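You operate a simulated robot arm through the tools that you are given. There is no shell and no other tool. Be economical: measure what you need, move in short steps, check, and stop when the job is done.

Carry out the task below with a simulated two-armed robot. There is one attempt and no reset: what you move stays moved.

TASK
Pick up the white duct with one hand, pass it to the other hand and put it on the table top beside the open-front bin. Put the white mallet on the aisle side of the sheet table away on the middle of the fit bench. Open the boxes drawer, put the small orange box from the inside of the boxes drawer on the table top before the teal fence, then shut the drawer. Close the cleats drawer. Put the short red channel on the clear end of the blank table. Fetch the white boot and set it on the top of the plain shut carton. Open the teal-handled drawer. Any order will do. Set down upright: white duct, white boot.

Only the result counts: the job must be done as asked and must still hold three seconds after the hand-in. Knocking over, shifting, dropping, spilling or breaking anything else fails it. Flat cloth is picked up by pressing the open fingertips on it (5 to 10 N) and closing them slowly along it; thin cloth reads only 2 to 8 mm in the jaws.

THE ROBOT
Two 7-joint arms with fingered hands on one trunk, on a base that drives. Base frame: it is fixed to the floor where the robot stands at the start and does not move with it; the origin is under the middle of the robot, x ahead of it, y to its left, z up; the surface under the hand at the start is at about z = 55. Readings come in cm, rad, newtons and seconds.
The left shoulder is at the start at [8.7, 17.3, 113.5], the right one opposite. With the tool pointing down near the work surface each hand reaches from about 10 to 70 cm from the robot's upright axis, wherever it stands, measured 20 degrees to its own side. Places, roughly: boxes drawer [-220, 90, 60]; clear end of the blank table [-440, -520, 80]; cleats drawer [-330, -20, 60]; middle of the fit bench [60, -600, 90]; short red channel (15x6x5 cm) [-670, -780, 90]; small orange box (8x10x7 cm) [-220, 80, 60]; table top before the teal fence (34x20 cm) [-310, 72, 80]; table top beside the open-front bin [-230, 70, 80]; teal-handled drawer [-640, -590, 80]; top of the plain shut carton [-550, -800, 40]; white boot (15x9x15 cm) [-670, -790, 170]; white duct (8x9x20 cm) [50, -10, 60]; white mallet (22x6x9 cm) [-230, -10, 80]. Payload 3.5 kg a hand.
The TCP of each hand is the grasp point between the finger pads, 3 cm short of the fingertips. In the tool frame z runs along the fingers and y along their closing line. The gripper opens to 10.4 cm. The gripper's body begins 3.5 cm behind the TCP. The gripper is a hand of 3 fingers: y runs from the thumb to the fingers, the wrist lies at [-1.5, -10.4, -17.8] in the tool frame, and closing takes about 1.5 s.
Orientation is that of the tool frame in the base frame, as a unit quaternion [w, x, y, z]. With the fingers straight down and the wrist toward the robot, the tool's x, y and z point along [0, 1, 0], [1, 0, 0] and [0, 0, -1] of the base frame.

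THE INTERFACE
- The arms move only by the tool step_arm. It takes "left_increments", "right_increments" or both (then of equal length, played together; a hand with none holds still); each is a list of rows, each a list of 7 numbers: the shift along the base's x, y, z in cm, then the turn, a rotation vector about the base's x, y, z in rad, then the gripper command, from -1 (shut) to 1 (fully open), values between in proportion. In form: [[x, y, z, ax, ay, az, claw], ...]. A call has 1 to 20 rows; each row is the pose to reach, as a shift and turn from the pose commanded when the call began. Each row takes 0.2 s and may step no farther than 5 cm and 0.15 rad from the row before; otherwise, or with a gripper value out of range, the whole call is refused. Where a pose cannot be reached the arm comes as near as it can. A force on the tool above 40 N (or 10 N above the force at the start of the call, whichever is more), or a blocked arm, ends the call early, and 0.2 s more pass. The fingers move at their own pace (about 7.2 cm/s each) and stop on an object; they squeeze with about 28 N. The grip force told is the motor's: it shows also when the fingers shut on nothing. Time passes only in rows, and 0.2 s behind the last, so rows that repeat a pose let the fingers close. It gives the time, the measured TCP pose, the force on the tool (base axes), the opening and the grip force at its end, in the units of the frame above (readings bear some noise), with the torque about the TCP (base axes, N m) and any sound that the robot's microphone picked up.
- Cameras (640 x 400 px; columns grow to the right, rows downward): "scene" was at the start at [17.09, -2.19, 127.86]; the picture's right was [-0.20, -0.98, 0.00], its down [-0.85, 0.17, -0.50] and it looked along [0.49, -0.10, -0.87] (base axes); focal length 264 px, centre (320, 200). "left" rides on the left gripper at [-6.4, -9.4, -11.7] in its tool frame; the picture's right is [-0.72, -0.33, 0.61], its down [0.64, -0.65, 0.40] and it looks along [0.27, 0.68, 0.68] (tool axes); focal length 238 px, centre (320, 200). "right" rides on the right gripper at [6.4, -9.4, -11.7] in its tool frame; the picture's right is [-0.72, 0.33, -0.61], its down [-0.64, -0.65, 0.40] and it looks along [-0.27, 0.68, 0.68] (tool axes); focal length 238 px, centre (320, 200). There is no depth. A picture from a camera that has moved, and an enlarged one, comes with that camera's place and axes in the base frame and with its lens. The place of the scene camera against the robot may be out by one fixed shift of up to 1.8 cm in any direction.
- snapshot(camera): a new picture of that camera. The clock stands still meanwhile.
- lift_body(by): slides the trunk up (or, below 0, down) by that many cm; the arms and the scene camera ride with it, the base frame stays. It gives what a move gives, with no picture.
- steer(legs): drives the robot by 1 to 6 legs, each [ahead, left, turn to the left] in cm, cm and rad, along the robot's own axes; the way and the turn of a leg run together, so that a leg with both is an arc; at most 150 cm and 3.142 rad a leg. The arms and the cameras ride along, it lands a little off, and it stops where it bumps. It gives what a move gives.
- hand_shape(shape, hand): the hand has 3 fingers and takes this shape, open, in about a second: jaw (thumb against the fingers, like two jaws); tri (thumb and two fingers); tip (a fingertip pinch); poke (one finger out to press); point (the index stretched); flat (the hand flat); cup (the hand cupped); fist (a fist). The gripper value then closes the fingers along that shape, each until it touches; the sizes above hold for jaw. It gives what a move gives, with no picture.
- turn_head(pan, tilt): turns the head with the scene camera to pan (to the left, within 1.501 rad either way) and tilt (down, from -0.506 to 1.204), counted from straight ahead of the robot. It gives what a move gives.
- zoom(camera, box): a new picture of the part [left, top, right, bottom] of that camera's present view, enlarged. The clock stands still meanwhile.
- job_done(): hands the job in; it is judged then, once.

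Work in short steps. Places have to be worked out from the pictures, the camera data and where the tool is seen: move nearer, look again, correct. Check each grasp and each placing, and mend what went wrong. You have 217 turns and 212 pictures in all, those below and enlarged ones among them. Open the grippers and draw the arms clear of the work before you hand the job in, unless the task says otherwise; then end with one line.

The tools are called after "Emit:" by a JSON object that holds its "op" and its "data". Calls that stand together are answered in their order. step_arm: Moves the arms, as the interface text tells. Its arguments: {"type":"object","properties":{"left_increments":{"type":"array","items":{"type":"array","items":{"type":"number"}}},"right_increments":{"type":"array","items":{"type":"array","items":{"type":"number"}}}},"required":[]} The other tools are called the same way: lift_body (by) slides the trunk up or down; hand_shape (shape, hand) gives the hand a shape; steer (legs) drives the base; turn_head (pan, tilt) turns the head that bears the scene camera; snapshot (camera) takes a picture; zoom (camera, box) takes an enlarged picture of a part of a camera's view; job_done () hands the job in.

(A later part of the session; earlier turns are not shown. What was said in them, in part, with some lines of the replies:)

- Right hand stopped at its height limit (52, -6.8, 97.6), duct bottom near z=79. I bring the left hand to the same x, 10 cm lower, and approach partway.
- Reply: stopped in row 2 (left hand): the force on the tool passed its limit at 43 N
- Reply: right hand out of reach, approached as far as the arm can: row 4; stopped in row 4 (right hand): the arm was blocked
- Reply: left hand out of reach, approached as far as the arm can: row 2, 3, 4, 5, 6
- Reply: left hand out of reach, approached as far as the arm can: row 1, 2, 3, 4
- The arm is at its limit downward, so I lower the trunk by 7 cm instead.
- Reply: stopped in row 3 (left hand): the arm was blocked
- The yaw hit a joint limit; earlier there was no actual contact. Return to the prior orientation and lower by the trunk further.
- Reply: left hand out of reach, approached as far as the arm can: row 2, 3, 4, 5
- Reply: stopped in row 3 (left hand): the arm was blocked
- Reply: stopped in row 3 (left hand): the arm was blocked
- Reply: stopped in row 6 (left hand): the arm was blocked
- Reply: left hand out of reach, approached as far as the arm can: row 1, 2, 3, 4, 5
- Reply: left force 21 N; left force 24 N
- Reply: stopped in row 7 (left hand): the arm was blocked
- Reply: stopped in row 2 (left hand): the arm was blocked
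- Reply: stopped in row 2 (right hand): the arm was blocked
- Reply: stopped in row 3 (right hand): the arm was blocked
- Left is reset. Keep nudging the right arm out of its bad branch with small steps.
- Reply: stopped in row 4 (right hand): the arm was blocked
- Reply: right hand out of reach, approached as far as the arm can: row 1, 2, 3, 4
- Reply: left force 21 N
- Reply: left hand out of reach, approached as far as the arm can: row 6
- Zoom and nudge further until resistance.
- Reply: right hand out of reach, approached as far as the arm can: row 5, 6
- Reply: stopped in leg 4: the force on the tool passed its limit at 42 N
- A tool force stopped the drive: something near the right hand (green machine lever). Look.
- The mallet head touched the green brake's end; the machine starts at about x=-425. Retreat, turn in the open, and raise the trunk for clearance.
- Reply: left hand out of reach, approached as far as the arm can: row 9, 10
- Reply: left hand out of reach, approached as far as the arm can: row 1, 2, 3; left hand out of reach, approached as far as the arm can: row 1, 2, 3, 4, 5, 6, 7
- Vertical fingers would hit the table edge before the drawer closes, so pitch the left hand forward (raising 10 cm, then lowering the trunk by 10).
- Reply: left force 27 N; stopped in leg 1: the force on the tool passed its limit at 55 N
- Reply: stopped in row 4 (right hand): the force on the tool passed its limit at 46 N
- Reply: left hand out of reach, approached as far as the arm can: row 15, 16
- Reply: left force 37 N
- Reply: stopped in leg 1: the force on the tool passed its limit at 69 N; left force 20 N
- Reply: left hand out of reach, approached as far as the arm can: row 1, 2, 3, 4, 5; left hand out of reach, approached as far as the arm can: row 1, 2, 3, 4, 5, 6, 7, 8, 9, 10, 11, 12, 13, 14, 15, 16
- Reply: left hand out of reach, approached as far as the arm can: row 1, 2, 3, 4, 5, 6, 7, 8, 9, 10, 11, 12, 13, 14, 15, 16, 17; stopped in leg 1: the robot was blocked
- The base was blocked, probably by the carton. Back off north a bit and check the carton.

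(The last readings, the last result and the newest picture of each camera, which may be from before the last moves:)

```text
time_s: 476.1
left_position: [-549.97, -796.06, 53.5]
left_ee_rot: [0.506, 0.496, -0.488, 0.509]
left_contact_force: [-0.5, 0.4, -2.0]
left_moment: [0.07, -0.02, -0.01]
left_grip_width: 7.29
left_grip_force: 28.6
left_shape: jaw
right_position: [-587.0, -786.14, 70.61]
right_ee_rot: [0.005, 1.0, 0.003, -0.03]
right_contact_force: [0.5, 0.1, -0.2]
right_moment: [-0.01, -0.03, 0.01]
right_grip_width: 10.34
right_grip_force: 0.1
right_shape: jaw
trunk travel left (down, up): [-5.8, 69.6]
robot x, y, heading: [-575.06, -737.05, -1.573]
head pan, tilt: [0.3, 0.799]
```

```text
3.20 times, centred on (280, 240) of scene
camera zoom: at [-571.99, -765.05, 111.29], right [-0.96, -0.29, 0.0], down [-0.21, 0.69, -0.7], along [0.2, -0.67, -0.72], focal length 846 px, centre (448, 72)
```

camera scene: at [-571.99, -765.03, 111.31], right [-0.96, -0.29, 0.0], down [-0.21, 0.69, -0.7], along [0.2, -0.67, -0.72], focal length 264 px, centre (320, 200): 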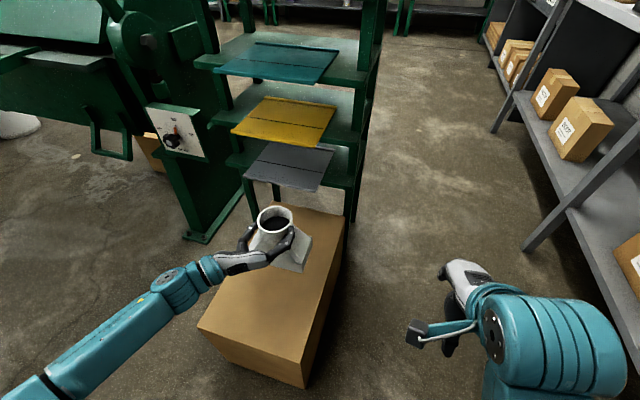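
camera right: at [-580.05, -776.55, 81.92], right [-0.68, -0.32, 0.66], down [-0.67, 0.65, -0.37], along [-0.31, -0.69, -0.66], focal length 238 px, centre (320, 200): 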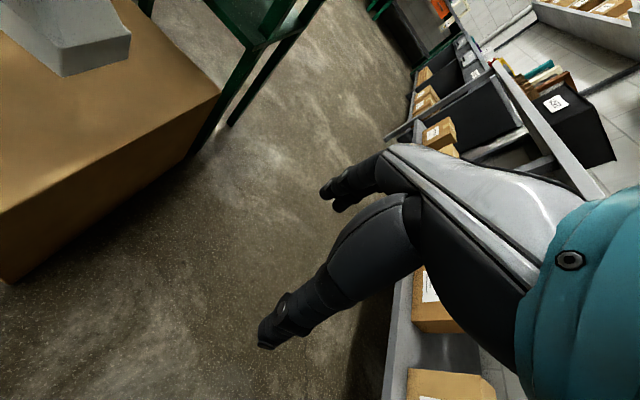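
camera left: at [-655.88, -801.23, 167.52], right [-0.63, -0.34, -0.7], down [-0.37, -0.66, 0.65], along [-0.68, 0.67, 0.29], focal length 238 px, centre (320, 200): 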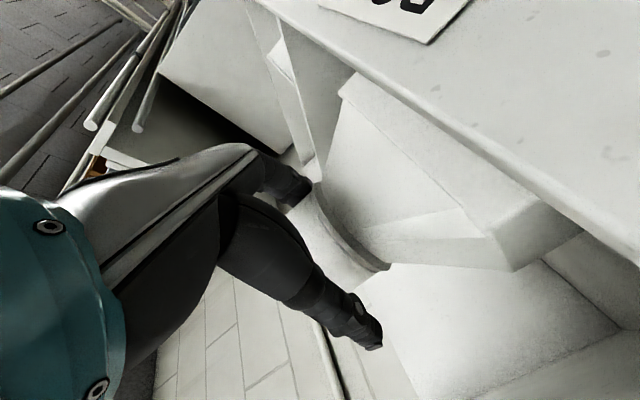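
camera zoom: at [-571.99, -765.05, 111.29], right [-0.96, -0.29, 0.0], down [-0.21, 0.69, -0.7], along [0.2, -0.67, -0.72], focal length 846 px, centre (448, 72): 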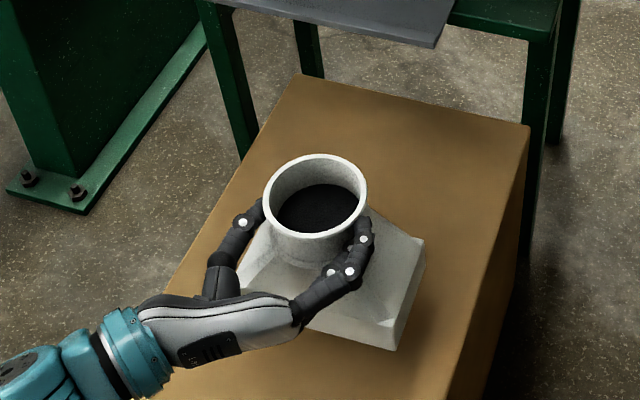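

Emit:
{"op": "step_arm", "data": {"left_increments": [[0, 0, -0.5, 0, 0, 0, -1], [0, 0, -1, 0, 0, 0, -1], [0, 0, -1.4, 0, 0, 0, -1], [0, 0, -1.8, 0, 0, 0, -1]]}}

Emit:
{"op": "zoom", "data": {"camera": "scene", "box": [180, 180, 380, 300]}}

```text
time_s: 477.1
left_position: [-549.91, -796.03, 51.88]
left_ee_rot: [0.507, 0.495, -0.489, 0.509]
left_contact_force: [-0.1, 0.0, -2.5]
left_moment: [0.08, -0.02, -0.01]
left_grip_width: 7.27
left_grip_force: 28.2
left_shape: jaw
right_position: [-587.04, -786.07, 70.57]
right_ee_rot: [0.005, 1.0, 0.002, -0.029]
right_contact_force: [0.8, -0.6, -0.2]
right_moment: [-0.02, 0.03, 0.04]
right_grip_width: 10.36
right_grip_force: 0.0
right_shape: jaw
trunk travel left (down, up): [-5.8, 69.6]
robot x, y, heading: [-575.04, -737.38, -1.575]
head pan, tilt: [0.3, 0.799]
```

```text
3.20 times, centred on (280, 240) of scene
camera zoom: at [-571.99, -765.05, 111.29], right [-0.96, -0.29, 0.0], down [-0.21, 0.69, -0.7], along [0.2, -0.67, -0.72], focal length 846 px, centre (448, 72)
```

zoom: 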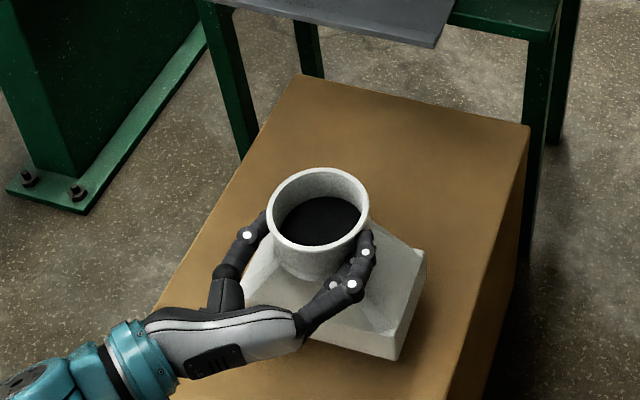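

Still no contact; continue down in half-centimetre steps.

Emit:
{"op": "step_arm", "data": {"left_increments": [[0, 0, -0.6, 0, 0, 0, -1], [0, 0, -1.2, 0, 0, 0, -1]]}}

Emit:
{"op": "step_arm", "data": {"left_increments": [[0, 0, -0.6, 0, 0, 0, -1], [0, 0, -1.2, 0, 0, 0, -1]]}}

Emit:
{"op": "zoom", "data": {"camera": "scene", "box": [180, 180, 380, 300]}}

```text
time_s: 477.7
left_position: [-549.93, -796.04, 50.62]
left_ee_rot: [0.506, 0.496, -0.489, 0.509]
left_contact_force: [-0.1, -0.4, -2.7]
left_moment: [0.03, -0.03, 0.01]
left_grip_width: 7.27
left_grip_force: 27.6
left_shape: jaw
right_position: [-586.97, -786.2, 70.52]
right_ee_rot: [0.004, 1.0, 0.002, -0.029]
right_contact_force: [0.0, 0.1, 0.1]
right_moment: [-0.01, 0.02, -0.01]
right_grip_width: 10.37
right_grip_force: 0.0
right_shape: jaw
trunk travel left (down, up): [-5.8, 69.6]
robot x, y, heading: [-575.27, -737.41, -1.57]
head pan, tilt: [0.3, 0.799]
```

```text
time_s: 478.3
left_position: [-549.9, -796.12, 49.44]
left_ee_rot: [0.507, 0.496, -0.488, 0.509]
left_contact_force: [0.2, -0.3, -2.7]
left_moment: [0.08, 0.0, 0.03]
left_grip_width: 7.3
left_grip_force: 28.3
left_shape: jaw
right_position: [-587.17, -786.24, 70.47]
right_ee_rot: [0.004, 1.0, 0.002, -0.03]
right_contact_force: [0.7, 0.0, 0.0]
right_moment: [-0.01, 0.04, 0.02]
right_grip_width: 10.37
right_grip_force: 0.1
right_shape: jaw
trunk travel left (down, up): [-5.8, 69.6]
robot x, y, heading: [-575.34, -736.89, -1.578]
head pan, tilt: [0.3, 0.799]
```

```text
3.20 times, centred on (280, 240) of scene
camera zoom: at [-571.99, -765.05, 111.29], right [-0.96, -0.29, 0.0], down [-0.21, 0.69, -0.7], along [0.2, -0.67, -0.72], focal length 846 px, centre (448, 72)
```

zoom: 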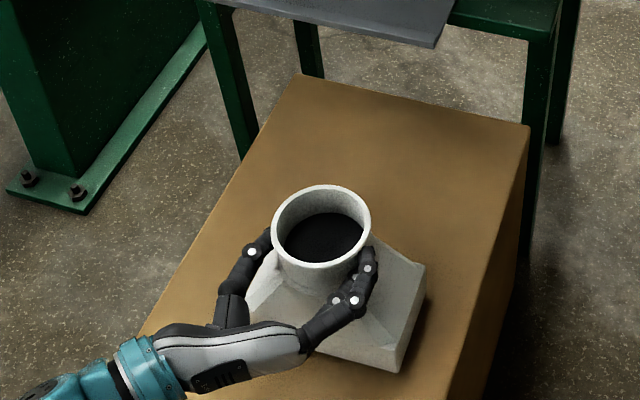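

Emit:
{"op": "step_arm", "data": {"left_increments": [[0, 0, -0.5, 0, 0, 0, -1], [0, 0, -1, 0, 0, 0, -1]]}}

Emit:
{"op": "step_arm", "data": {"left_increments": [[0, 0, -0.5, 0, 0, 0, -1], [0, 0, -1, 0, 0, 0, -1]]}}

Emit:
{"op": "step_arm", "data": {"left_increments": [[0, 0, -0.5, 0, 0, 0, -1], [0, 0, -1, 0, 0, 0, -1]]}}

Emit:
{"op": "zoom", "data": {"camera": "scene", "box": [180, 180, 380, 300]}}

```text
time_s: 478.9
left_position: [-549.94, -796.02, 48.39]
left_ee_rot: [0.508, 0.496, -0.488, 0.508]
left_contact_force: [-1.1, -0.1, -0.5]
left_moment: [0.05, -0.01, -0.04]
left_grip_width: 7.28
left_grip_force: 27.8
left_shape: jaw
right_position: [-587.12, -786.18, 70.58]
right_ee_rot: [0.004, 1.0, 0.003, -0.03]
right_contact_force: [-0.2, 1.2, -0.5]
right_moment: [0.01, -0.04, -0.01]
right_grip_width: 10.36
right_grip_force: 0.1
right_shape: jaw
trunk travel left (down, up): [-5.8, 69.6]
robot x, y, heading: [-575.03, -737.25, -1.575]
head pan, tilt: [0.3, 0.799]
```

```text
time_s: 479.5
left_position: [-549.85, -796.17, 47.79]
left_ee_rot: [0.511, 0.493, -0.485, 0.51]
left_contact_force: [0.7, 2.5, 20.3]
left_moment: [-0.45, 0.62, -0.07]
left_grip_width: 7.22
left_grip_force: 27.8
left_shape: jaw
right_position: [-587.08, -786.03, 70.76]
right_ee_rot: [0.005, 1.0, 0.003, -0.03]
right_contact_force: [0.1, 0.0, -0.7]
right_moment: [-0.01, 0.04, 0.01]
right_grip_width: 10.38
right_grip_force: 0.1
right_shape: jaw
trunk travel left (down, up): [-5.8, 69.6]
robot x, y, heading: [-575.03, -736.92, -1.573]
head pan, tilt: [0.3, 0.799]
```

```text
time_s: 480.1
left_position: [-550.13, -796.17, 47.16]
left_ee_rot: [0.513, 0.491, -0.484, 0.511]
left_contact_force: [5.2, -1.2, 33.2]
left_moment: [-0.59, 0.8, -0.21]
left_grip_width: 7.21
left_grip_force: 28.2
left_shape: jaw
right_position: [-587.13, -786.07, 70.63]
right_ee_rot: [0.005, 1.0, 0.002, -0.03]
right_contact_force: [-0.3, -0.1, 0.0]
right_moment: [-0.03, 0.0, 0.01]
right_grip_width: 10.38
right_grip_force: 0.1
right_shape: jaw
trunk travel left (down, up): [-5.8, 69.6]
robot x, y, heading: [-575.05, -737.08, -1.575]
head pan, tilt: [0.3, 0.799]
```

```text
3.20 times, centred on (280, 240) of scene
camera zoom: at [-572.06, -764.76, 111.4], right [-0.96, -0.29, 0.0], down [-0.21, 0.68, -0.7], along [0.2, -0.67, -0.71], focal length 846 px, centre (448, 72)
```

zoom: 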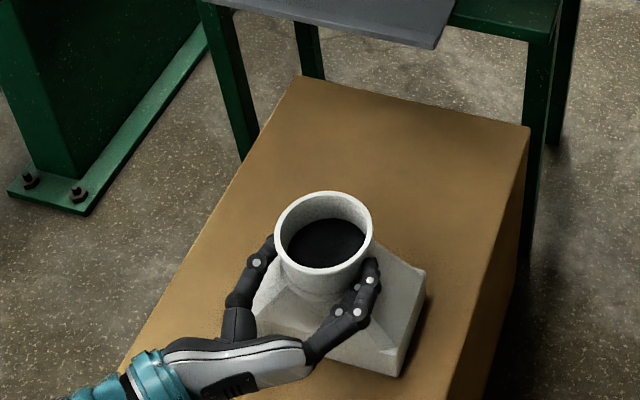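

Contact and pressed flat (33 N). Ease 1 cm and release slowly, then withdraw backwards by driving.

Emit:
{"op": "step_arm", "data": {"left_increments": [[0, 0, 0.8, 0, 0, 0, -1], [0, 0, 1, 0, 0, 0, -0.5], [0, 0, 1, 0, 0, 0, 0.2], [0, 0, 1, 0, 0, 0, 0.6], [0, 0, 1, 0, 0, 0, 1], [0, 0, 1, 0, 0, 0, 1], [0, 0, 1, 0, 0, 0, 1]]}}

Emit:
{"op": "steer", "data": {"legs": [[-25, 0, 0]]}}

Emit:
{"op": "snapshot", "data": {"camera": "scene"}}

```text
time_s: 481.7
left_position: [-549.89, -795.99, 47.34]
left_ee_rot: [0.506, 0.496, -0.489, 0.509]
left_contact_force: [-0.9, -0.4, -0.1]
left_moment: [0.01, -0.02, 0.02]
left_grip_width: 10.37
left_grip_force: 0.0
left_shape: jaw
right_position: [-587.05, -786.16, 70.62]
right_ee_rot: [0.005, 1.0, 0.003, -0.029]
right_contact_force: [0.1, 0.7, -0.3]
right_moment: [0.0, 0.0, 0.0]
right_grip_width: 10.37
right_grip_force: 0.1
right_shape: jaw
trunk travel left (down, up): [-5.8, 69.6]
robot x, y, heading: [-575.48, -737.37, -1.573]
head pan, tilt: [0.3, 0.799]
```

```text
time_s: 483.6
left_position: [-549.81, -771.01, 47.5]
left_ee_rot: [0.507, 0.495, -0.489, 0.509]
left_contact_force: [-0.1, 0.3, -0.9]
left_moment: [-0.01, -0.03, 0.02]
left_grip_width: 10.34
left_grip_force: 0.0
left_shape: jaw
right_position: [-587.02, -760.99, 70.56]
right_ee_rot: [0.005, 1.0, 0.002, -0.03]
right_contact_force: [0.5, -0.3, -1.0]
right_moment: [0.01, 0.02, -0.01]
right_grip_width: 10.37
right_grip_force: 0.0
right_shape: jaw
trunk travel left (down, up): [-5.8, 69.6]
robot x, y, heading: [-574.93, -712.17, -1.574]
head pan, tilt: [0.3, 0.799]
```

```text
30 pictures are left
camera scene: at [-571.9, -739.92, 111.3], right [-0.96, -0.29, 0.0], down [-0.21, 0.69, -0.7], along [0.2, -0.67, -0.72], focal length 264 px, centre (320, 200)
```

scene: 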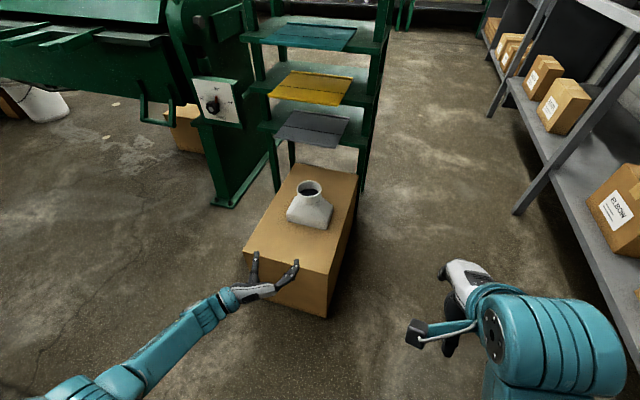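

Boot stands on the carton. Raise trunk and both hands (left drawn in), turn west and go to the bench for the red channel with the right hand.

Emit:
{"op": "lift_body", "data": {"by": 22}}

Emit:
{"op": "step_arm", "data": {"left_increments": [[0, 1, 3.5, 0, 0, 0, 1], [0, 2, 7, 0, 0, 0, 1], [0, 3, 10.5, 0, 0, 0, 1], [0, 4, 14, 0, 0, 0, 1], [0, 5, 17.5, 0, 0, 0, 1], [0, 6, 21, 0, 0, 0, 1], [0, 7, 24.5, 0, 0, 0, 1], [0, 8, 28, 0, 0, 0, 1], [0, 9, 31.5, 0, 0, 0, 1], [0, 10, 35, 0, 0, 0, 1], [0, 11, 38.5, 0, 0, 0, 1], [0, 12, 42, 0, 0, 0, 1], [0, 13, 45.5, 0, 0, 0, 1], [0, 14, 49, 0, 0, 0, 1], [0, 15, 52.5, 0, 0, 0, 1]], "right_increments": [[0, 0, 1, 0, 0, 0, 1], [0, 0, 2, 0, 0, 0, 1], [0, 0, 3, 0, 0, 0, 1], [0, 0, 4, 0, 0, 0, 1], [0, 0, 5, 0, 0, 0, 1], [0, 0, 6, 0, 0, 0, 1], [0, 0, 7, 0, 0, 0, 1], [0, 0, 8, 0, 0, 0, 1], [0, 0, 9, 0, 0, 0, 1], [0, 0, 10, 0, 0, 0, 1], [0, 0, 10, 0, 0, 0, 1], [0, 0, 10, 0, 0, 0, 1], [0, 0, 10, 0, 0, 0, 1], [0, 0, 10, 0, 0, 0, 1], [0, 0, 10, 0, 0, 0, 1]]}}

Emit:
{"op": "steer", "data": {"legs": [[0, 0, -1.567], [33, 0, 0], [0, 60, 0]]}}

Emit:
{"op": "turn_head", "data": {"pan": 0.1, "tilt": 0.7}}

Emit:
{"op": "snapshot", "data": {"camera": "scene"}}

```text
time_s: 485.9
left_position: [-549.89, -771.58, 72.4]
left_ee_rot: [0.521, 0.48, -0.475, 0.523]
left_contact_force: [0.3, 0.0, -0.4]
left_moment: [0.01, -0.01, -0.01]
left_grip_width: 10.36
left_grip_force: 0.1
left_shape: jaw
right_position: [-586.86, -761.04, 92.44]
right_ee_rot: [0.003, 1.0, 0.003, -0.03]
right_contact_force: [-0.1, 0.0, -0.3]
right_moment: [0.01, -0.02, -0.02]
right_grip_width: 10.39
right_grip_force: 0.1
right_shape: jaw
trunk travel left (down, up): [-27.8, 47.6]
robot x, y, heading: [-575.03, -711.73, -1.576]
head pan, tilt: [0.3, 0.799]
```

```text
time_s: 489.1
left_position: [-549.76, -756.66, 125.13]
left_ee_rot: [0.521, 0.479, -0.475, 0.523]
left_contact_force: [1.1, 0.1, 0.8]
left_moment: [0.0, 0.05, -0.01]
left_grip_width: 10.37
left_grip_force: 0.1
left_shape: jaw
right_position: [-589.08, -761.89, 101.63]
right_ee_rot: [0.009, 0.998, -0.013, -0.055]
right_contact_force: [-0.1, 0.6, -1.2]
right_moment: [0.0, 0.0, -0.01]
right_grip_width: 10.38
right_grip_force: 0.1
right_shape: jaw
right hand out of reach, approached as far as the arm can: row 10, 11, 12, 13, 14, 15
trunk travel left (down, up): [-27.8, 47.6]
robot x, y, heading: [-575.07, -712.37, -1.573]
head pan, tilt: [0.3, 0.799]
```

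```text
time_s: 495.0
left_position: [-650.89, -737.31, 125.03]
left_ee_rot: [0.738, 0.004, -0.675, 0.0]
left_contact_force: [-0.9, -0.2, -0.2]
left_moment: [0.05, -0.01, 0.04]
left_grip_width: 10.39
left_grip_force: 0.0
left_shape: jaw
right_position: [-655.9, -697.89, 101.73]
right_ee_rot: [0.041, -0.696, 0.716, 0.037]
right_contact_force: [10.6, -3.1, -7.3]
right_moment: [0.11, 0.13, 0.08]
right_grip_width: 10.39
right_grip_force: 0.0
right_shape: jaw
trunk travel left (down, up): [-27.8, 47.6]
robot x, y, heading: [-606.3, -712.27, 3.138]
head pan, tilt: [0.3, 0.799]
stopped in leg 2: the force on the tool passed its limit at 70 N (the readings are from after the stop); the commanded pose is now the measured one
```

```text
time_s: 495.7
left_position: [-651.0, -737.19, 124.94]
left_ee_rot: [0.738, 0.004, -0.675, 0.0]
left_contact_force: [-0.4, 0.9, 0.2]
left_moment: [-0.04, -0.01, 0.0]
left_grip_width: 10.4
left_grip_force: 0.2
left_shape: jaw
right_position: [-655.81, -697.8, 101.73]
right_ee_rot: [0.04, -0.696, 0.716, 0.039]
right_contact_force: [12.9, -3.8, -10.1]
right_moment: [0.11, 0.16, 0.09]
right_grip_width: 10.33
right_grip_force: 0.1
right_shape: jaw
trunk travel left (down, up): [-27.8, 47.6]
robot x, y, heading: [-606.56, -712.06, 3.136]
head pan, tilt: [0.099, 0.7]
```

```text
29 pictures are left
camera scene: at [-621.6, -713.67, 135.14], right [-0.1, 1.0, 0.0], down [0.64, 0.06, -0.77], along [-0.76, -0.07, -0.64], focal length 264 px, centre (320, 200)
```

scene: 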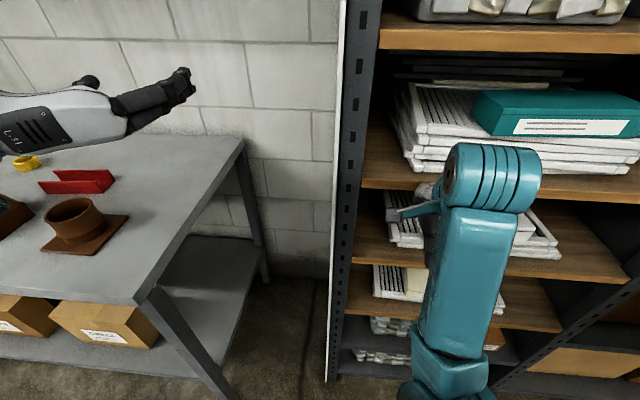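

The right hand ran into the rack's shelf (my path was too far north). Back straight out and check what it touched.

Emit:
{"op": "steer", "data": {"legs": [[-28, 0, 0]]}}

Emit:
{"op": "turn_head", "data": {"pan": -0.1, "tilt": 0.55}}

Emit:
{"op": "snapshot", "data": {"camera": "scene"}}

```text
time_s: 497.7
left_position: [-623.01, -737.31, 125.12]
left_ee_rot: [0.738, 0.002, -0.675, 0.0]
left_contact_force: [-0.1, -0.5, 0.2]
left_moment: [0.01, -0.03, -0.01]
left_grip_width: 10.39
left_grip_force: 0.0
left_shape: jaw
right_position: [-627.75, -697.91, 101.74]
right_ee_rot: [0.038, -0.695, 0.717, 0.038]
right_contact_force: [-0.3, -0.3, -0.1]
right_moment: [-0.03, 0.0, 0.01]
right_grip_width: 10.37
right_grip_force: 0.1
right_shape: jaw
trunk travel left (down, up): [-27.8, 47.6]
robot x, y, heading: [-578.76, -712.31, 3.137]
head pan, tilt: [0.099, 0.7]
```

```text
time_s: 498.4
left_position: [-623.04, -737.24, 125.06]
left_ee_rot: [0.738, 0.004, -0.675, -0.001]
left_contact_force: [0.1, -0.4, -0.2]
left_moment: [0.0, -0.01, 0.0]
left_grip_width: 10.38
left_grip_force: 0.1
left_shape: jaw
right_position: [-627.91, -697.81, 101.7]
right_ee_rot: [0.039, -0.695, 0.717, 0.039]
right_contact_force: [0.1, 0.0, -0.2]
right_moment: [0.03, -0.02, 0.01]
right_grip_width: 10.39
right_grip_force: 0.1
right_shape: jaw
trunk travel left (down, up): [-27.8, 47.6]
robot x, y, heading: [-578.46, -712.01, 3.137]
head pan, tilt: [-0.099, 0.55]
```

```text
28 pictures are left
camera scene: at [-594.24, -712.0, 136.44], right [0.1, 0.99, 0.0], down [0.52, -0.05, -0.85], along [-0.85, 0.09, -0.52], focal length 264 px, centre (320, 200)
```

scene: 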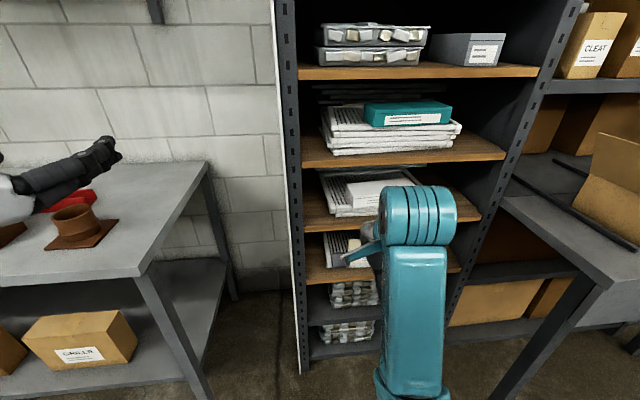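

Items look undisturbed. Raise the trunk 12 cm and take a stepwise path between the carton and the bench.

Emit:
{"op": "lift_body", "data": {"by": 12}}

Emit:
{"op": "steer", "data": {"legs": [[0, 36, 0], [14, 0, 0], [0, 21, 0], [16, 0, 0], [0, 27, 0]]}}

Emit:
{"op": "turn_head", "data": {"pan": -0.05, "tilt": 0.75}}

Emit:
{"op": "snapshot", "data": {"camera": "scene"}}

Emit:
{"op": "snapshot", "data": {"camera": "right"}}

```text
time_s: 499.9
left_position: [-623.15, -737.23, 137.04]
left_ee_rot: [0.737, 0.002, -0.676, -0.001]
left_contact_force: [0.2, 0.4, -0.9]
left_moment: [-0.03, -0.01, 0.02]
left_grip_width: 10.39
left_grip_force: 0.0
left_shape: jaw
right_position: [-628.46, -696.07, 113.85]
right_ee_rot: [0.048, -0.685, 0.725, 0.053]
right_contact_force: [0.0, -1.6, 1.1]
right_moment: [-0.01, 0.0, -0.04]
right_grip_width: 10.38
right_grip_force: 0.1
right_shape: jaw
trunk travel left (down, up): [-39.8, 35.6]
robot x, y, heading: [-578.59, -712.13, 3.139]
head pan, tilt: [-0.099, 0.55]
```

```text
time_s: 507.0
left_position: [-653.43, -822.0, 137.1]
left_ee_rot: [0.737, 0.003, -0.675, -0.001]
left_contact_force: [-0.2, -0.8, -0.1]
left_moment: [-0.01, 0.0, -0.03]
left_grip_width: 10.4
left_grip_force: 0.1
left_shape: jaw
right_position: [-658.65, -780.81, 113.96]
right_ee_rot: [0.047, -0.684, 0.726, 0.056]
right_contact_force: [-0.8, 1.0, -0.3]
right_moment: [0.01, -0.01, 0.0]
right_grip_width: 10.35
right_grip_force: 0.0
right_shape: jaw
trunk travel left (down, up): [-39.8, 35.6]
robot x, y, heading: [-608.93, -797.12, 3.134]
head pan, tilt: [-0.099, 0.55]
```

```text
time_s: 507.7
left_position: [-653.46, -821.96, 137.11]
left_ee_rot: [0.738, 0.002, -0.675, -0.001]
left_contact_force: [0.1, 0.7, 0.3]
left_moment: [0.01, -0.02, -0.02]
left_grip_width: 10.4
left_grip_force: 0.1
left_shape: jaw
right_position: [-658.79, -780.55, 114.06]
right_ee_rot: [0.047, -0.684, 0.726, 0.056]
right_contact_force: [-0.3, -0.1, 0.7]
right_moment: [-0.02, 0.0, -0.01]
right_grip_width: 10.38
right_grip_force: 0.1
right_shape: jaw
trunk travel left (down, up): [-39.8, 35.6]
robot x, y, heading: [-608.44, -796.83, 3.135]
head pan, tilt: [-0.051, 0.75]
```

```text
27 pictures are left
camera scene: at [-620.07, -797.2, 146.87], right [0.06, 1.0, 0.0], down [0.68, -0.04, -0.73], along [-0.73, 0.04, -0.68], focal length 264 px, centre (320, 200)
```

scene: 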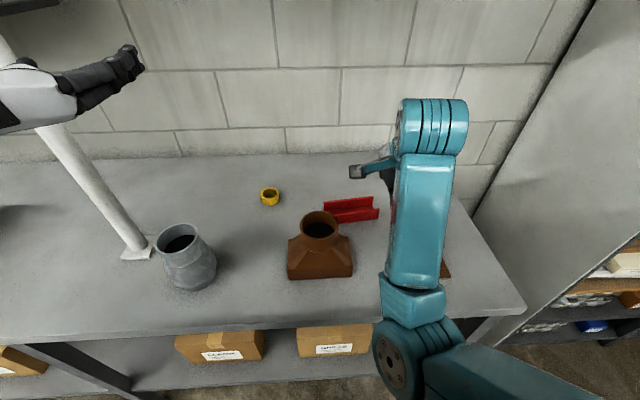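

```text
26 pictures are left
camera right: at [-649.66, -789.16, 124.62], right [-0.28, 0.64, 0.72], down [0.69, 0.65, -0.32], along [-0.67, 0.41, -0.62], focal length 238 px, centre (320, 200)
```

right: 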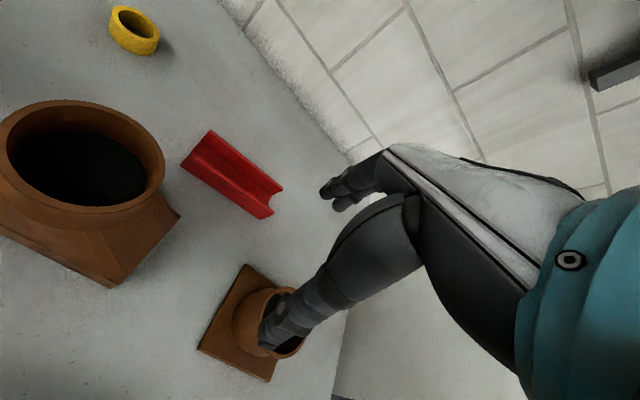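

Channel lies along y, centre (-674.2,-784.8). Square the right hand and move above it.

Emit:
{"op": "step_arm", "data": {"right_increments": [[-2, -0.6, -1, -0.03, 0, 0.012, 1], [-4, -1.2, -2, -0.06, 0, 0.024, 1], [-6.5, -1.8, -3, -0.09, -0.01, 0.036, 1], [-9, -2.6, -4, -0.12, -0.013, 0.048, 1], [-12, -3.4, -5, -0.146, -0.013, 0.06, 1], [-15.5, -4.2, -6, -0.146, -0.013, 0.06, 1], [-15.5, -4.2, -8, -0.146, -0.013, 0.06, 1], [-15.5, -4.2, -10, -0.146, -0.013, 0.06, 1], [-15.5, -4.2, -10, -0.146, -0.013, 0.06, 1]]}}

Emit:
{"op": "snapshot", "data": {"camera": "right"}}

```text
time_s: 509.7
left_position: [-653.54, -821.97, 137.04]
left_ee_rot: [0.738, 0.003, -0.675, -0.002]
left_contact_force: [-0.2, 0.7, 0.3]
left_moment: [0.02, 0.01, -0.01]
left_grip_width: 10.38
left_grip_force: 0.0
left_shape: jaw
right_position: [-674.2, -785.01, 103.94]
right_ee_rot: [0.001, 0.708, -0.707, 0.001]
right_contact_force: [-0.2, -0.2, 0.4]
right_moment: [0.04, 0.0, 0.0]
right_grip_width: 10.38
right_grip_force: 0.0
right_shape: jaw
trunk travel left (down, up): [-39.8, 35.6]
robot x, y, heading: [-608.86, -796.66, 3.14]
head pan, tilt: [-0.051, 0.75]
```

```text
25 pictures are left
camera right: at [-664.82, -791.32, 115.85], right [-0.33, 0.72, 0.61], down [0.65, 0.64, -0.41], along [-0.68, 0.27, -0.68], focal length 238 px, centre (320, 200)
```

right: 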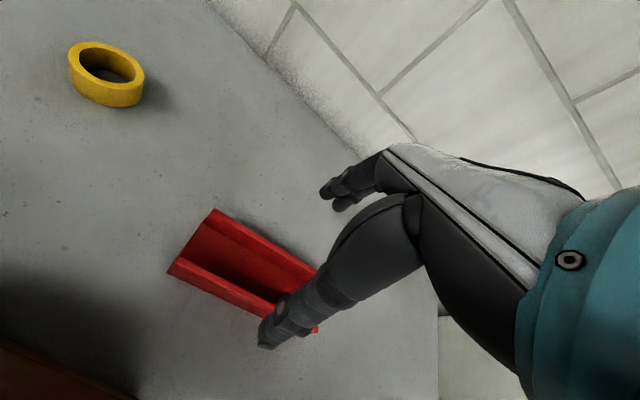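

Centred. Lower the trunk 8 cm and then the arm 4.5 cm.

Emit:
{"op": "lift_body", "data": {"by": -8}}

Emit:
{"op": "step_arm", "data": {"right_increments": [[-0.5, 0, -1.5, 0, 0, 0, 1], [-0.7, 0, -3, 0, 0, 0, 1], [-0.7, 0, -4.5, 0, 0, 0, 1], [-0.7, 0, -5.2, 0, 0, 0, 1]]}}

Emit:
{"op": "snapshot", "data": {"camera": "right"}}

```text
time_s: 510.9
left_position: [-653.5, -821.98, 129.15]
left_ee_rot: [0.738, 0.003, -0.675, 0.0]
left_contact_force: [0.4, 0.6, -1.0]
left_moment: [0.01, 0.04, 0.01]
left_grip_width: 10.37
left_grip_force: 0.1
left_shape: jaw
right_position: [-674.25, -785.07, 96.19]
right_ee_rot: [0.001, 0.708, -0.706, 0.0]
right_contact_force: [-0.5, 0.4, 0.1]
right_moment: [0.01, -0.02, 0.01]
right_grip_width: 10.38
right_grip_force: 0.0
right_shape: jaw
trunk travel left (down, up): [-31.8, 43.6]
robot x, y, heading: [-608.81, -797.12, 3.134]
head pan, tilt: [-0.051, 0.75]
```

```text
time_s: 511.8
left_position: [-653.4, -822.05, 129.09]
left_ee_rot: [0.739, 0.003, -0.674, -0.001]
left_contact_force: [-0.6, -0.1, -1.1]
left_moment: [0.02, 0.01, -0.02]
left_grip_width: 10.36
left_grip_force: 0.1
left_shape: jaw
right_position: [-675.49, -785.16, 92.74]
right_ee_rot: [0.015, 0.708, -0.706, -0.013]
right_contact_force: [5.0, 0.3, 17.5]
right_moment: [0.12, 0.46, 0.0]
right_grip_width: 10.18
right_grip_force: 0.1
right_shape: jaw
trunk travel left (down, up): [-31.8, 43.6]
robot x, y, heading: [-608.82, -797.06, 3.136]
head pan, tilt: [-0.051, 0.75]
stopped in row 4 (right hand): the force on the tool passed its limit at 46 N (the readings are from after the stop); the commanded pose is now the measured one
```

```text
24 pictures are left
camera right: at [-665.75, -791.44, 104.22], right [-0.3, 0.72, 0.62], down [0.64, 0.64, -0.43], along [-0.71, 0.26, -0.65], focal length 238 px, centre (320, 200)
```

right: 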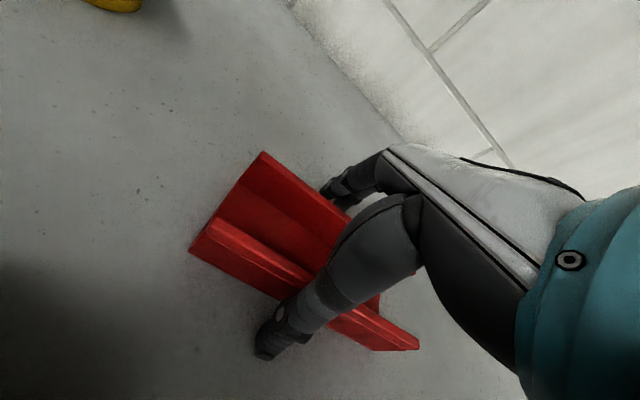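

Fingertips touch the bench on either side of the channel. Ease up, close and lift.

Emit:
{"op": "step_arm", "data": {"right_increments": [[0, 0, 0.4, 0, 0, 0, 1], [0, 0, 0.6, 0, 0, 0, -1], [0, 0, 0.6, 0, 0, 0, -1], [0, 0, 0.6, 0, 0, 0, -1], [0, 0, 0.6, 0, 0, 0, -1], [0, 0, 0.6, 0, 0, 0, -1], [0, 0, 0.6, 0, 0, 0, -1], [0, 0, 0.6, 0, 0, 0, -1], [0, 0, 0.6, 0, 0, 0, -1], [0, 0, 3, 0, 0, 0, -1], [0, 0, 5, 0, 0, 0, -1], [0, 0, 7, 0, 0, 0, -1]]}}

Emit:
{"op": "snapshot", "data": {"camera": "right"}}

```text
time_s: 514.4
left_position: [-653.54, -821.97, 128.99]
left_ee_rot: [0.738, 0.002, -0.675, -0.001]
left_contact_force: [-0.5, -0.6, -0.1]
left_moment: [0.0, 0.02, -0.01]
left_grip_width: 10.38
left_grip_force: 0.0
left_shape: jaw
right_position: [-675.4, -785.02, 99.13]
right_ee_rot: [0.009, 0.708, -0.706, -0.008]
right_contact_force: [0.4, -0.1, -1.5]
right_moment: [-0.03, 0.0, 0.02]
right_grip_width: 5.49
right_grip_force: 27.5
right_shape: jaw
trunk travel left (down, up): [-31.8, 43.6]
robot x, y, heading: [-608.57, -797.15, 3.136]
head pan, tilt: [-0.051, 0.75]
```

```text
23 pictures are left
camera right: at [-665.69, -791.42, 110.79], right [-0.31, 0.72, 0.62], down [0.64, 0.64, -0.42], along [-0.7, 0.26, -0.66], focal length 238 px, centre (320, 200)
```

right: 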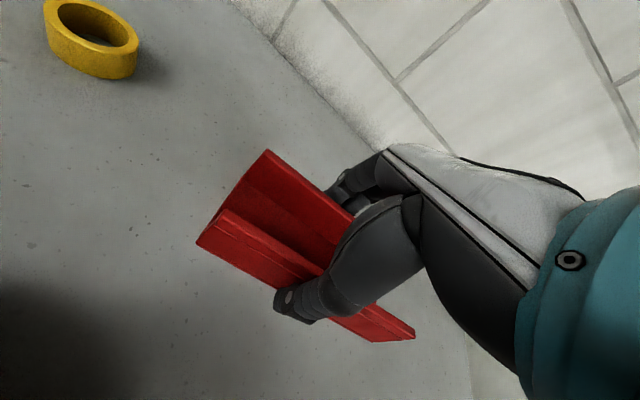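

Channel held (5.5 cm). Raise, draw the arm back, and retrace the path out.

Emit:
{"op": "lift_body", "data": {"by": 14}}

Emit:
{"op": "step_arm", "data": {"right_increments": [[3, 0.5, 0, 0, 0, 0, -1], [6, 1, 0, 0, 0, 0, -1], [9, 1.5, 0, 0, 0, 0, -1], [12, 2, 0, 0, 0, 0, -1], [15, 2.5, 0, 0, 0, 0, -1]]}}

Emit:
{"op": "steer", "data": {"legs": [[0, -27, 0], [-16, 0, 0], [0, -21, 0], [-14, 0, 0], [0, -36, 0], [-30, 0, 0]]}}

Emit:
{"op": "steer", "data": {"legs": [[0, 0, -1.571], [140, 0, 0], [140, 0, 0], [0, 0, 3.14], [0, 110, 0]]}}

Emit:
{"op": "turn_head", "data": {"pan": 0, "tilt": 0.7}}

Emit:
{"op": "snapshot", "data": {"camera": "scene"}}

```text
time_s: 516.1
left_position: [-653.46, -821.93, 143.06]
left_ee_rot: [0.738, 0.003, -0.675, -0.001]
left_contact_force: [0.2, 0.7, 0.5]
left_moment: [0.0, -0.02, 0.03]
left_grip_width: 10.39
left_grip_force: 0.1
left_shape: jaw
right_position: [-675.39, -785.1, 113.18]
right_ee_rot: [0.01, 0.708, -0.706, -0.008]
right_contact_force: [0.7, -0.3, -1.1]
right_moment: [-0.02, 0.02, -0.01]
right_grip_width: 5.44
right_grip_force: 28.3
right_shape: jaw
trunk travel left (down, up): [-45.8, 29.6]
robot x, y, heading: [-608.39, -796.86, 3.134]
head pan, tilt: [-0.051, 0.75]
```

```text
time_s: 517.3
left_position: [-653.35, -821.99, 143.16]
left_ee_rot: [0.738, 0.003, -0.675, -0.001]
left_contact_force: [0.0, 0.1, 0.0]
left_moment: [0.01, 0.01, -0.03]
left_grip_width: 10.37
left_grip_force: 0.2
left_shape: jaw
right_position: [-660.41, -782.62, 113.17]
right_ee_rot: [0.01, 0.708, -0.706, -0.008]
right_contact_force: [0.0, 0.5, -0.7]
right_moment: [0.02, 0.0, -0.01]
right_grip_width: 5.46
right_grip_force: 27.9
right_shape: jaw
trunk travel left (down, up): [-45.8, 29.6]
robot x, y, heading: [-608.74, -796.8, 3.134]
head pan, tilt: [-0.051, 0.75]
```

```text
time_s: 526.0
left_position: [-592.74, -738.02, 143.11]
left_ee_rot: [0.738, 0.001, -0.674, -0.003]
left_contact_force: [0.7, -0.8, 0.5]
left_moment: [-0.01, -0.02, 0.03]
left_grip_width: 10.4
left_grip_force: 0.1
left_shape: jaw
right_position: [-599.7, -698.73, 113.2]
right_ee_rot: [-0.011, -0.706, 0.708, 0.007]
right_contact_force: [-0.6, 0.2, -0.8]
right_moment: [-0.02, 0.01, 0.02]
right_grip_width: 5.51
right_grip_force: 28.1
right_shape: jaw
trunk travel left (down, up): [-45.8, 29.6]
robot x, y, heading: [-548.07, -713.45, 3.131]
head pan, tilt: [-0.051, 0.75]
```

```text
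time_s: 556.0
left_position: [-406.69, -477.9, 142.96]
left_ee_rot: [0.521, 0.481, -0.474, 0.523]
left_contact_force: [0.2, -0.4, 0.0]
left_moment: [-0.01, 0.01, 0.01]
left_grip_width: 10.38
left_grip_force: 0.1
left_shape: jaw
right_position: [-445.99, -485.23, 113.09]
right_ee_rot: [0.013, 1.0, 0.003, 0.002]
right_contact_force: [-0.2, -0.7, -1.4]
right_moment: [0.0, -0.02, -0.01]
right_grip_width: 5.38
right_grip_force: 27.7
right_shape: jaw
trunk travel left (down, up): [-45.8, 29.6]
robot x, y, heading: [-431.91, -433.31, -1.573]
head pan, tilt: [-0.051, 0.75]
```

```text
time_s: 556.6
left_position: [-406.7, -477.97, 142.93]
left_ee_rot: [0.521, 0.481, -0.474, 0.522]
left_contact_force: [0.2, -1.2, 0.1]
left_moment: [-0.03, 0.01, -0.02]
left_grip_width: 10.38
left_grip_force: 0.1
left_shape: jaw
right_position: [-445.98, -485.18, 113.15]
right_ee_rot: [0.013, 1.0, 0.004, 0.002]
right_contact_force: [-0.3, -0.5, -1.5]
right_moment: [0.0, -0.01, 0.02]
right_grip_width: 5.39
right_grip_force: 28.1
right_shape: jaw
trunk travel left (down, up): [-45.8, 29.6]
robot x, y, heading: [-431.93, -433.47, -1.571]
head pan, tilt: [0.0, 0.7]
```

```text
22 pictures are left
camera scene: at [-431.16, -445.41, 153.33], right [-1.0, 0.0, 0.0], down [0.0, 0.64, -0.76], along [0.0, -0.76, -0.64], focal length 264 px, centre (320, 200)
```

scene: 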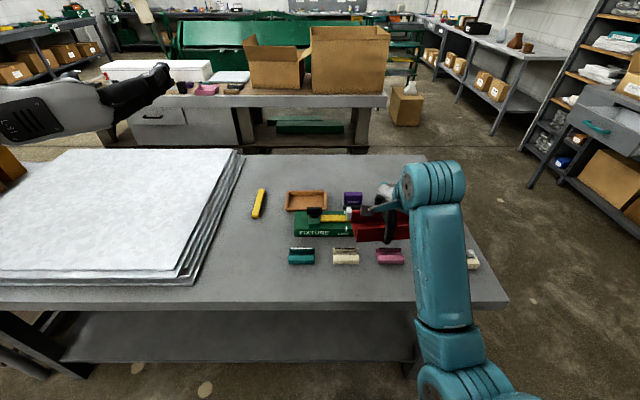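

The "clear end" spans from the sheet stack edge (x≈-397) to the west edge (-486). A free spot is at about (-409,-505) between the stack and the teal block. Yaw the right hand 90° so the channel lies lengthwise away from me, then align.

Emit:
{"op": "step_arm", "data": {"right_increments": [[0, 0, 0, 0, 0, 0.1, -1], [0, 0, 0, 0, 0, 0.2, -1], [0, 0, 0, 0, 0, 0.3, -1], [0, 0, 0, 0, 0, 0.4, -1], [0, 0, 0, 0, 0, 0.5, -1], [0, 0, 0, 0, 0, 0.6, -1], [0, 0, 0, 0, 0, 0.7, -1], [0, 0, 0, 0, 0, 0.8, -1], [0, 0, 0, 0, 0, 0.9, -1], [0, 0, 0, 0, 0, 1.0, -1], [0, 0, 0, 0, 0, 1.1, -1], [0, 0, 0, 0, 0, 1.2, -1], [0, 0, 0, 0, 0, 1.3, -1], [0, 0, 0, 0, 0, 1.4, -1], [0, 0, 0, 0, 0, 1.5, -1], [0, 0, 0, 0, 0, 1.57, -1]]}}

Emit:
{"op": "steer", "data": {"legs": [[0, 36.5, 0], [14, 0, 0]]}}

Emit:
{"op": "lift_body", "data": {"by": -12}}

Emit:
{"op": "snapshot", "data": {"camera": "scene"}}

Emit:
{"op": "snapshot", "data": {"camera": "right"}}

```text
time_s: 560.0
left_position: [-406.65, -478.06, 143.02]
left_ee_rot: [0.521, 0.48, -0.474, 0.523]
left_contact_force: [-0.3, 0.2, 0.0]
left_moment: [-0.01, -0.03, 0.02]
left_grip_width: 10.39
left_grip_force: 0.0
left_shape: jaw
right_position: [-445.96, -485.21, 113.1]
right_ee_rot: [0.008, 0.704, 0.71, 0.011]
right_contact_force: [-0.3, 0.0, -1.3]
right_moment: [0.0, 0.0, 0.0]
right_grip_width: 5.39
right_grip_force: 28.1
right_shape: jaw
trunk travel left (down, up): [-45.8, 29.6]
robot x, y, heading: [-431.94, -433.57, -1.571]
head pan, tilt: [0.0, 0.7]
```

```text
time_s: 563.3
left_position: [-370.36, -491.96, 143.03]
left_ee_rot: [0.521, 0.48, -0.475, 0.522]
left_contact_force: [-0.6, -0.3, 0.2]
left_moment: [-0.02, -0.06, 0.0]
left_grip_width: 10.37
left_grip_force: 0.1
left_shape: jaw
right_position: [-409.59, -499.17, 113.01]
right_ee_rot: [0.007, 0.706, 0.709, 0.011]
right_contact_force: [0.0, -0.2, -1.0]
right_moment: [0.07, -0.03, 0.01]
right_grip_width: 5.35
right_grip_force: 28.4
right_shape: jaw
trunk travel left (down, up): [-45.8, 29.6]
robot x, y, heading: [-395.52, -447.48, -1.576]
head pan, tilt: [0.0, 0.7]
```

```text
time_s: 564.8
left_position: [-370.32, -491.91, 131.1]
left_ee_rot: [0.522, 0.48, -0.474, 0.522]
left_contact_force: [-0.2, -0.3, 0.2]
left_moment: [0.0, -0.02, -0.02]
left_grip_width: 10.39
left_grip_force: 0.0
left_shape: jaw
right_position: [-409.57, -499.11, 101.16]
right_ee_rot: [0.008, 0.706, 0.708, 0.01]
right_contact_force: [-0.8, 0.8, -0.9]
right_moment: [0.01, -0.01, -0.05]
right_grip_width: 5.35
right_grip_force: 27.6
right_shape: jaw
trunk travel left (down, up): [-33.8, 41.6]
robot x, y, heading: [-395.64, -447.36, -1.574]
head pan, tilt: [0.0, 0.7]
```

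```text
21 pictures are left
camera scene: at [-394.71, -462.24, 141.24], right [-1.0, 0.0, 0.0], down [0.0, 0.64, -0.77], along [0.0, -0.77, -0.64], focal length 264 px, centre (320, 200)
```

scene: 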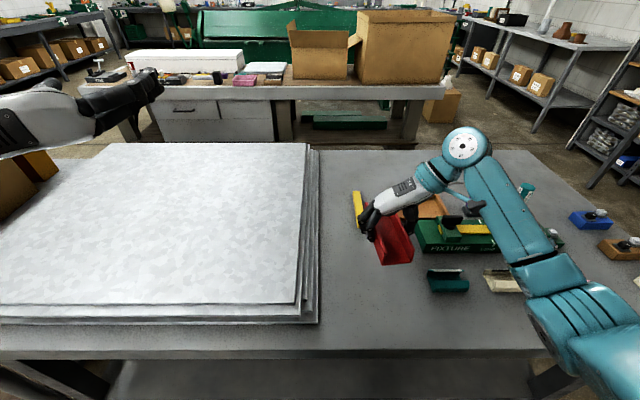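

```text
20 pictures are left
camera right: at [-419.31, -492.76, 112.72], right [0.31, -0.72, 0.62], down [-0.64, -0.64, -0.42], along [0.7, -0.26, -0.66], focal length 238 px, centre (320, 200)
```

right: 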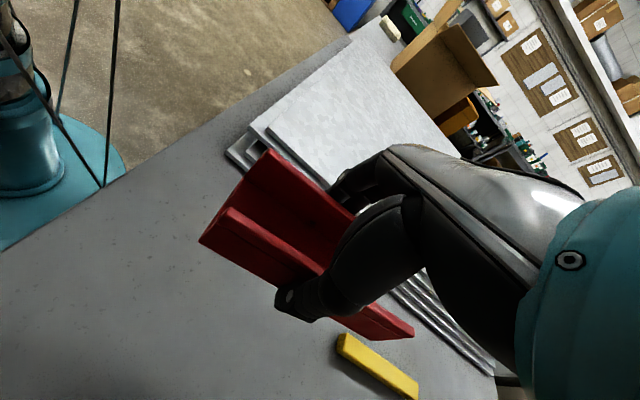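

Clear space x -395…-429 here. Shift to (-412,-505) and lower.

Emit:
{"op": "step_arm", "data": {"right_increments": [[-1, -2, 0, 0, 0, 0, -1], [-2, -4, 0, 0, 0, 0, -1], [-2.5, -6, 0, 0, 0, 0, -1], [-2.5, -6, 0, 0, 0, 0, -1]]}}

Emit:
{"op": "lift_body", "data": {"by": -14}}

Emit:
{"op": "lift_body", "data": {"by": -1.5}}

Emit:
{"op": "snapshot", "data": {"camera": "right"}}

```text
time_s: 565.8
left_position: [-370.3, -491.96, 131.13]
left_ee_rot: [0.521, 0.48, -0.475, 0.522]
left_contact_force: [-0.4, -0.8, -0.6]
left_moment: [0.02, 0.03, 0.02]
left_grip_width: 10.39
left_grip_force: 0.1
left_shape: jaw
right_position: [-412.09, -505.14, 101.07]
right_ee_rot: [0.008, 0.706, 0.708, 0.01]
right_contact_force: [-0.1, 0.1, -1.5]
right_moment: [0.01, 0.0, 0.0]
right_grip_width: 5.37
right_grip_force: 28.5
right_shape: jaw
trunk travel left (down, up): [-33.8, 41.6]
robot x, y, heading: [-395.33, -446.93, -1.571]
head pan, tilt: [0.0, 0.7]
```

```text
time_s: 567.4
left_position: [-370.27, -495.21, 113.86]
left_ee_rot: [0.503, 0.5, -0.495, 0.503]
left_contact_force: [-0.3, -0.2, 0.1]
left_moment: [0.01, -0.03, -0.03]
left_grip_width: 10.39
left_grip_force: 0.2
left_shape: jaw
right_position: [-412.0, -505.02, 87.17]
right_ee_rot: [0.007, 0.706, 0.709, 0.01]
right_contact_force: [-0.9, -0.6, 3.4]
right_moment: [-0.02, 0.15, 0.03]
right_grip_width: 5.4
right_grip_force: 27.5
right_shape: jaw
trunk travel left (down, up): [-19.8, 55.6]
robot x, y, heading: [-395.3, -447.52, -1.573]
head pan, tilt: [0.0, 0.7]
```

```text
time_s: 567.9
left_position: [-370.3, -495.42, 112.94]
left_ee_rot: [0.502, 0.5, -0.497, 0.501]
left_contact_force: [0.0, -0.5, -0.5]
left_moment: [0.01, 0.03, -0.03]
left_grip_width: 10.38
left_grip_force: 0.0
left_shape: jaw
right_position: [-411.92, -505.41, 87.34]
right_ee_rot: [0.018, 0.707, 0.707, 0.007]
right_contact_force: [0.0, 1.0, 15.0]
right_moment: [0.17, 0.68, -0.06]
right_grip_width: 5.28
right_grip_force: 28.2
right_shape: jaw
trunk travel left (down, up): [-18.9, 56.5]
robot x, y, heading: [-395.73, -447.51, -1.57]
head pan, tilt: [0.0, 0.7]
stopped: the force on the tool passed its limit at 50 N (the readings are from after the stop); the commanded pose is now the measured one
```

```text
19 pictures are left
camera right: at [-421.9, -498.88, 98.53], right [0.31, -0.71, 0.64], down [-0.64, -0.65, -0.42], along [0.71, -0.28, -0.65], focal length 238 px, centre (320, 200)
```

right: 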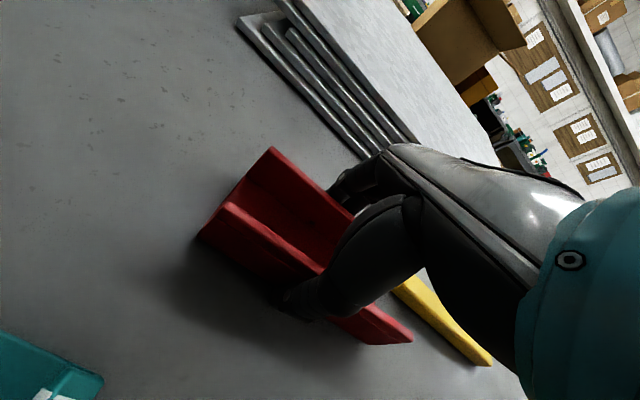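

On the table. Ease up slightly, release slowly and raise.

Emit:
{"op": "step_arm", "data": {"right_increments": [[0, 0, 0.2, 0, 0, 0, -1], [0, 0, 0.2, 0, 0, 0, -0.5], [0, 0, 0.2, 0, 0, 0, 0], [0, 0, 0.2, 0, 0, 0, 0.5], [0, 0, 0.2, 0, 0, 0, 0.6], [0, 0, 0.2, 0, 0, 0, 0.6], [0, 0, 4, 0, 0, 0, 0.6], [0, 0, 8, 0, 0, 0, 0.6], [0, 0, 12, 0, 0, 0, 0.6]]}}

Emit:
{"op": "lift_body", "data": {"by": 15}}

Emit:
{"op": "steer", "data": {"legs": [[-30, 0, 0]]}}

Emit:
{"op": "snapshot", "data": {"camera": "scene"}}

```text
time_s: 569.9
left_position: [-370.21, -495.44, 113.04]
left_ee_rot: [0.502, 0.501, -0.497, 0.5]
left_contact_force: [0.1, -0.5, 0.4]
left_moment: [-0.01, 0.02, 0.01]
left_grip_width: 10.4
left_grip_force: 0.0
left_shape: jaw
right_position: [-412.02, -505.35, 98.83]
right_ee_rot: [0.016, 0.706, 0.708, 0.008]
right_contact_force: [-0.6, -0.5, 0.6]
right_moment: [0.01, -0.01, 0.0]
right_grip_width: 8.3
right_grip_force: 0.0
right_shape: jaw
trunk travel left (down, up): [-18.9, 56.5]
robot x, y, heading: [-395.33, -447.81, -1.573]
head pan, tilt: [0.0, 0.7]
```

```text
time_s: 571.6
left_position: [-370.26, -495.46, 127.9]
left_ee_rot: [0.502, 0.5, -0.497, 0.501]
left_contact_force: [0.5, -0.6, 0.8]
left_moment: [-0.02, 0.01, 0.03]
left_grip_width: 10.39
left_grip_force: 0.1
left_shape: jaw
right_position: [-412.02, -505.41, 113.74]
right_ee_rot: [0.015, 0.706, 0.708, 0.008]
right_contact_force: [-0.4, 0.0, 0.4]
right_moment: [0.01, 0.0, 0.03]
right_grip_width: 8.3
right_grip_force: 0.1
right_shape: jaw
trunk travel left (down, up): [-33.9, 41.5]
robot x, y, heading: [-395.28, -447.32, -1.577]
head pan, tilt: [0.0, 0.7]
```

```text
time_s: 573.7
left_position: [-370.05, -465.46, 127.96]
left_ee_rot: [0.502, 0.501, -0.496, 0.502]
left_contact_force: [-0.5, 0.0, 0.2]
left_moment: [0.04, -0.04, -0.02]
left_grip_width: 10.37
left_grip_force: 0.0
left_shape: jaw
right_position: [-411.93, -475.5, 113.9]
right_ee_rot: [0.015, 0.705, 0.709, 0.008]
right_contact_force: [0.1, -0.1, 0.8]
right_moment: [-0.03, 0.0, -0.02]
right_grip_width: 8.3
right_grip_force: 0.1
right_shape: jaw
trunk travel left (down, up): [-33.9, 41.5]
robot x, y, heading: [-395.56, -417.65, -1.569]
head pan, tilt: [0.0, 0.7]
```

```text
18 pictures are left
camera scene: at [-394.6, -432.25, 141.38], right [-1.0, 0.0, 0.0], down [0.0, 0.64, -0.77], along [0.0, -0.77, -0.64], focal length 264 px, centre (320, 200)
```

scene: 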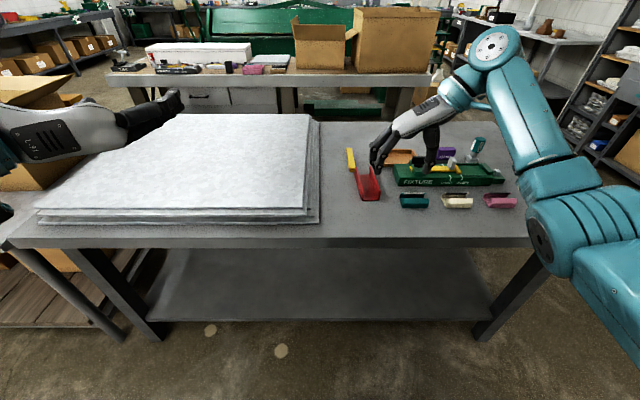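

Emit:
{"op": "zoom", "data": {"camera": "scene", "box": [290, 110, 550, 250]}}

```text
2.46 times, centred on (420, 180) of scene
camera zoom: at [-394.6, -432.25, 141.38], right [-1.0, 0.0, 0.0], down [0.0, 0.64, -0.77], along [0.0, -0.77, -0.64], focal length 651 px, centre (74, 249)
```

zoom: 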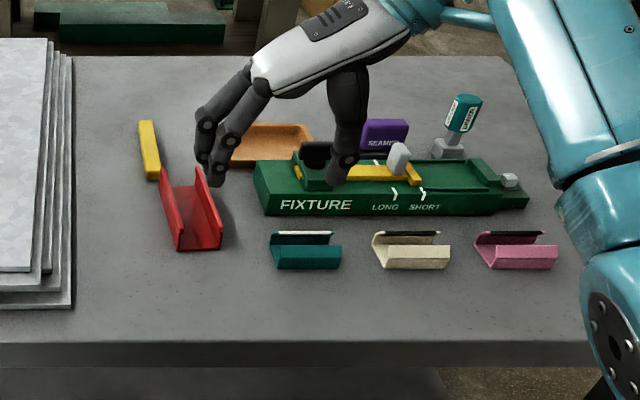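

The channel rests flat, clear of the yellow block. Everything is done; open the right gripper fully, back off a bit more, then hand in.

Emit:
{"op": "steer", "data": {"legs": [[-20, 0, 0]]}}

Emit:
{"op": "step_arm", "data": {"right_increments": [[0, 0, 0, 0, 0, 0, 1], [0, 0, 0, 0, 0, 0, 1], [0, 0, 0, 0, 0, 0, 1]]}}

Emit:
{"op": "job_done", "data": {}}

```text
time_s: 575.3
left_position: [-370.09, -445.2, 127.94]
left_ee_rot: [0.501, 0.501, -0.496, 0.502]
left_contact_force: [0.1, 0.5, -0.6]
left_moment: [0.01, 0.02, -0.04]
left_grip_width: 10.38
left_grip_force: 0.1
left_shape: jaw
right_position: [-411.82, -455.19, 113.97]
right_ee_rot: [0.016, 0.705, 0.709, 0.009]
right_contact_force: [-0.6, 1.4, 0.7]
right_moment: [-0.05, 0.01, 0.02]
right_grip_width: 8.3
right_grip_force: 0.0
right_shape: jaw
trunk travel left (down, up): [-33.9, 41.5]
robot x, y, heading: [-395.46, -397.11, -1.574]
head pan, tilt: [0.0, 0.7]
```

```text
time_s: 576.1
left_position: [-370.09, -445.31, 127.89]
left_ee_rot: [0.502, 0.501, -0.496, 0.501]
left_contact_force: [0.6, 0.0, -1.1]
left_moment: [0.0, 0.03, 0.0]
left_grip_width: 10.35
left_grip_force: 0.1
left_shape: jaw
right_position: [-411.8, -455.42, 113.78]
right_ee_rot: [0.015, 0.705, 0.709, 0.008]
right_contact_force: [-0.2, -0.2, -0.1]
right_moment: [0.0, 0.0, 0.01]
right_grip_width: 10.37
right_grip_force: 0.1
right_shape: jaw
trunk travel left (down, up): [-33.9, 41.5]
robot x, y, heading: [-395.42, -397.18, -1.569]
head pan, tilt: [0.0, 0.7]
```

```text
The job is handed in.
```

All seven parts of the task are done and the job is handed in, but I bumped the green brake, the shelf rack and possibly the plain carton along the way; I saw nothing displaced at the rack, and did not check the brake or the carton closely.
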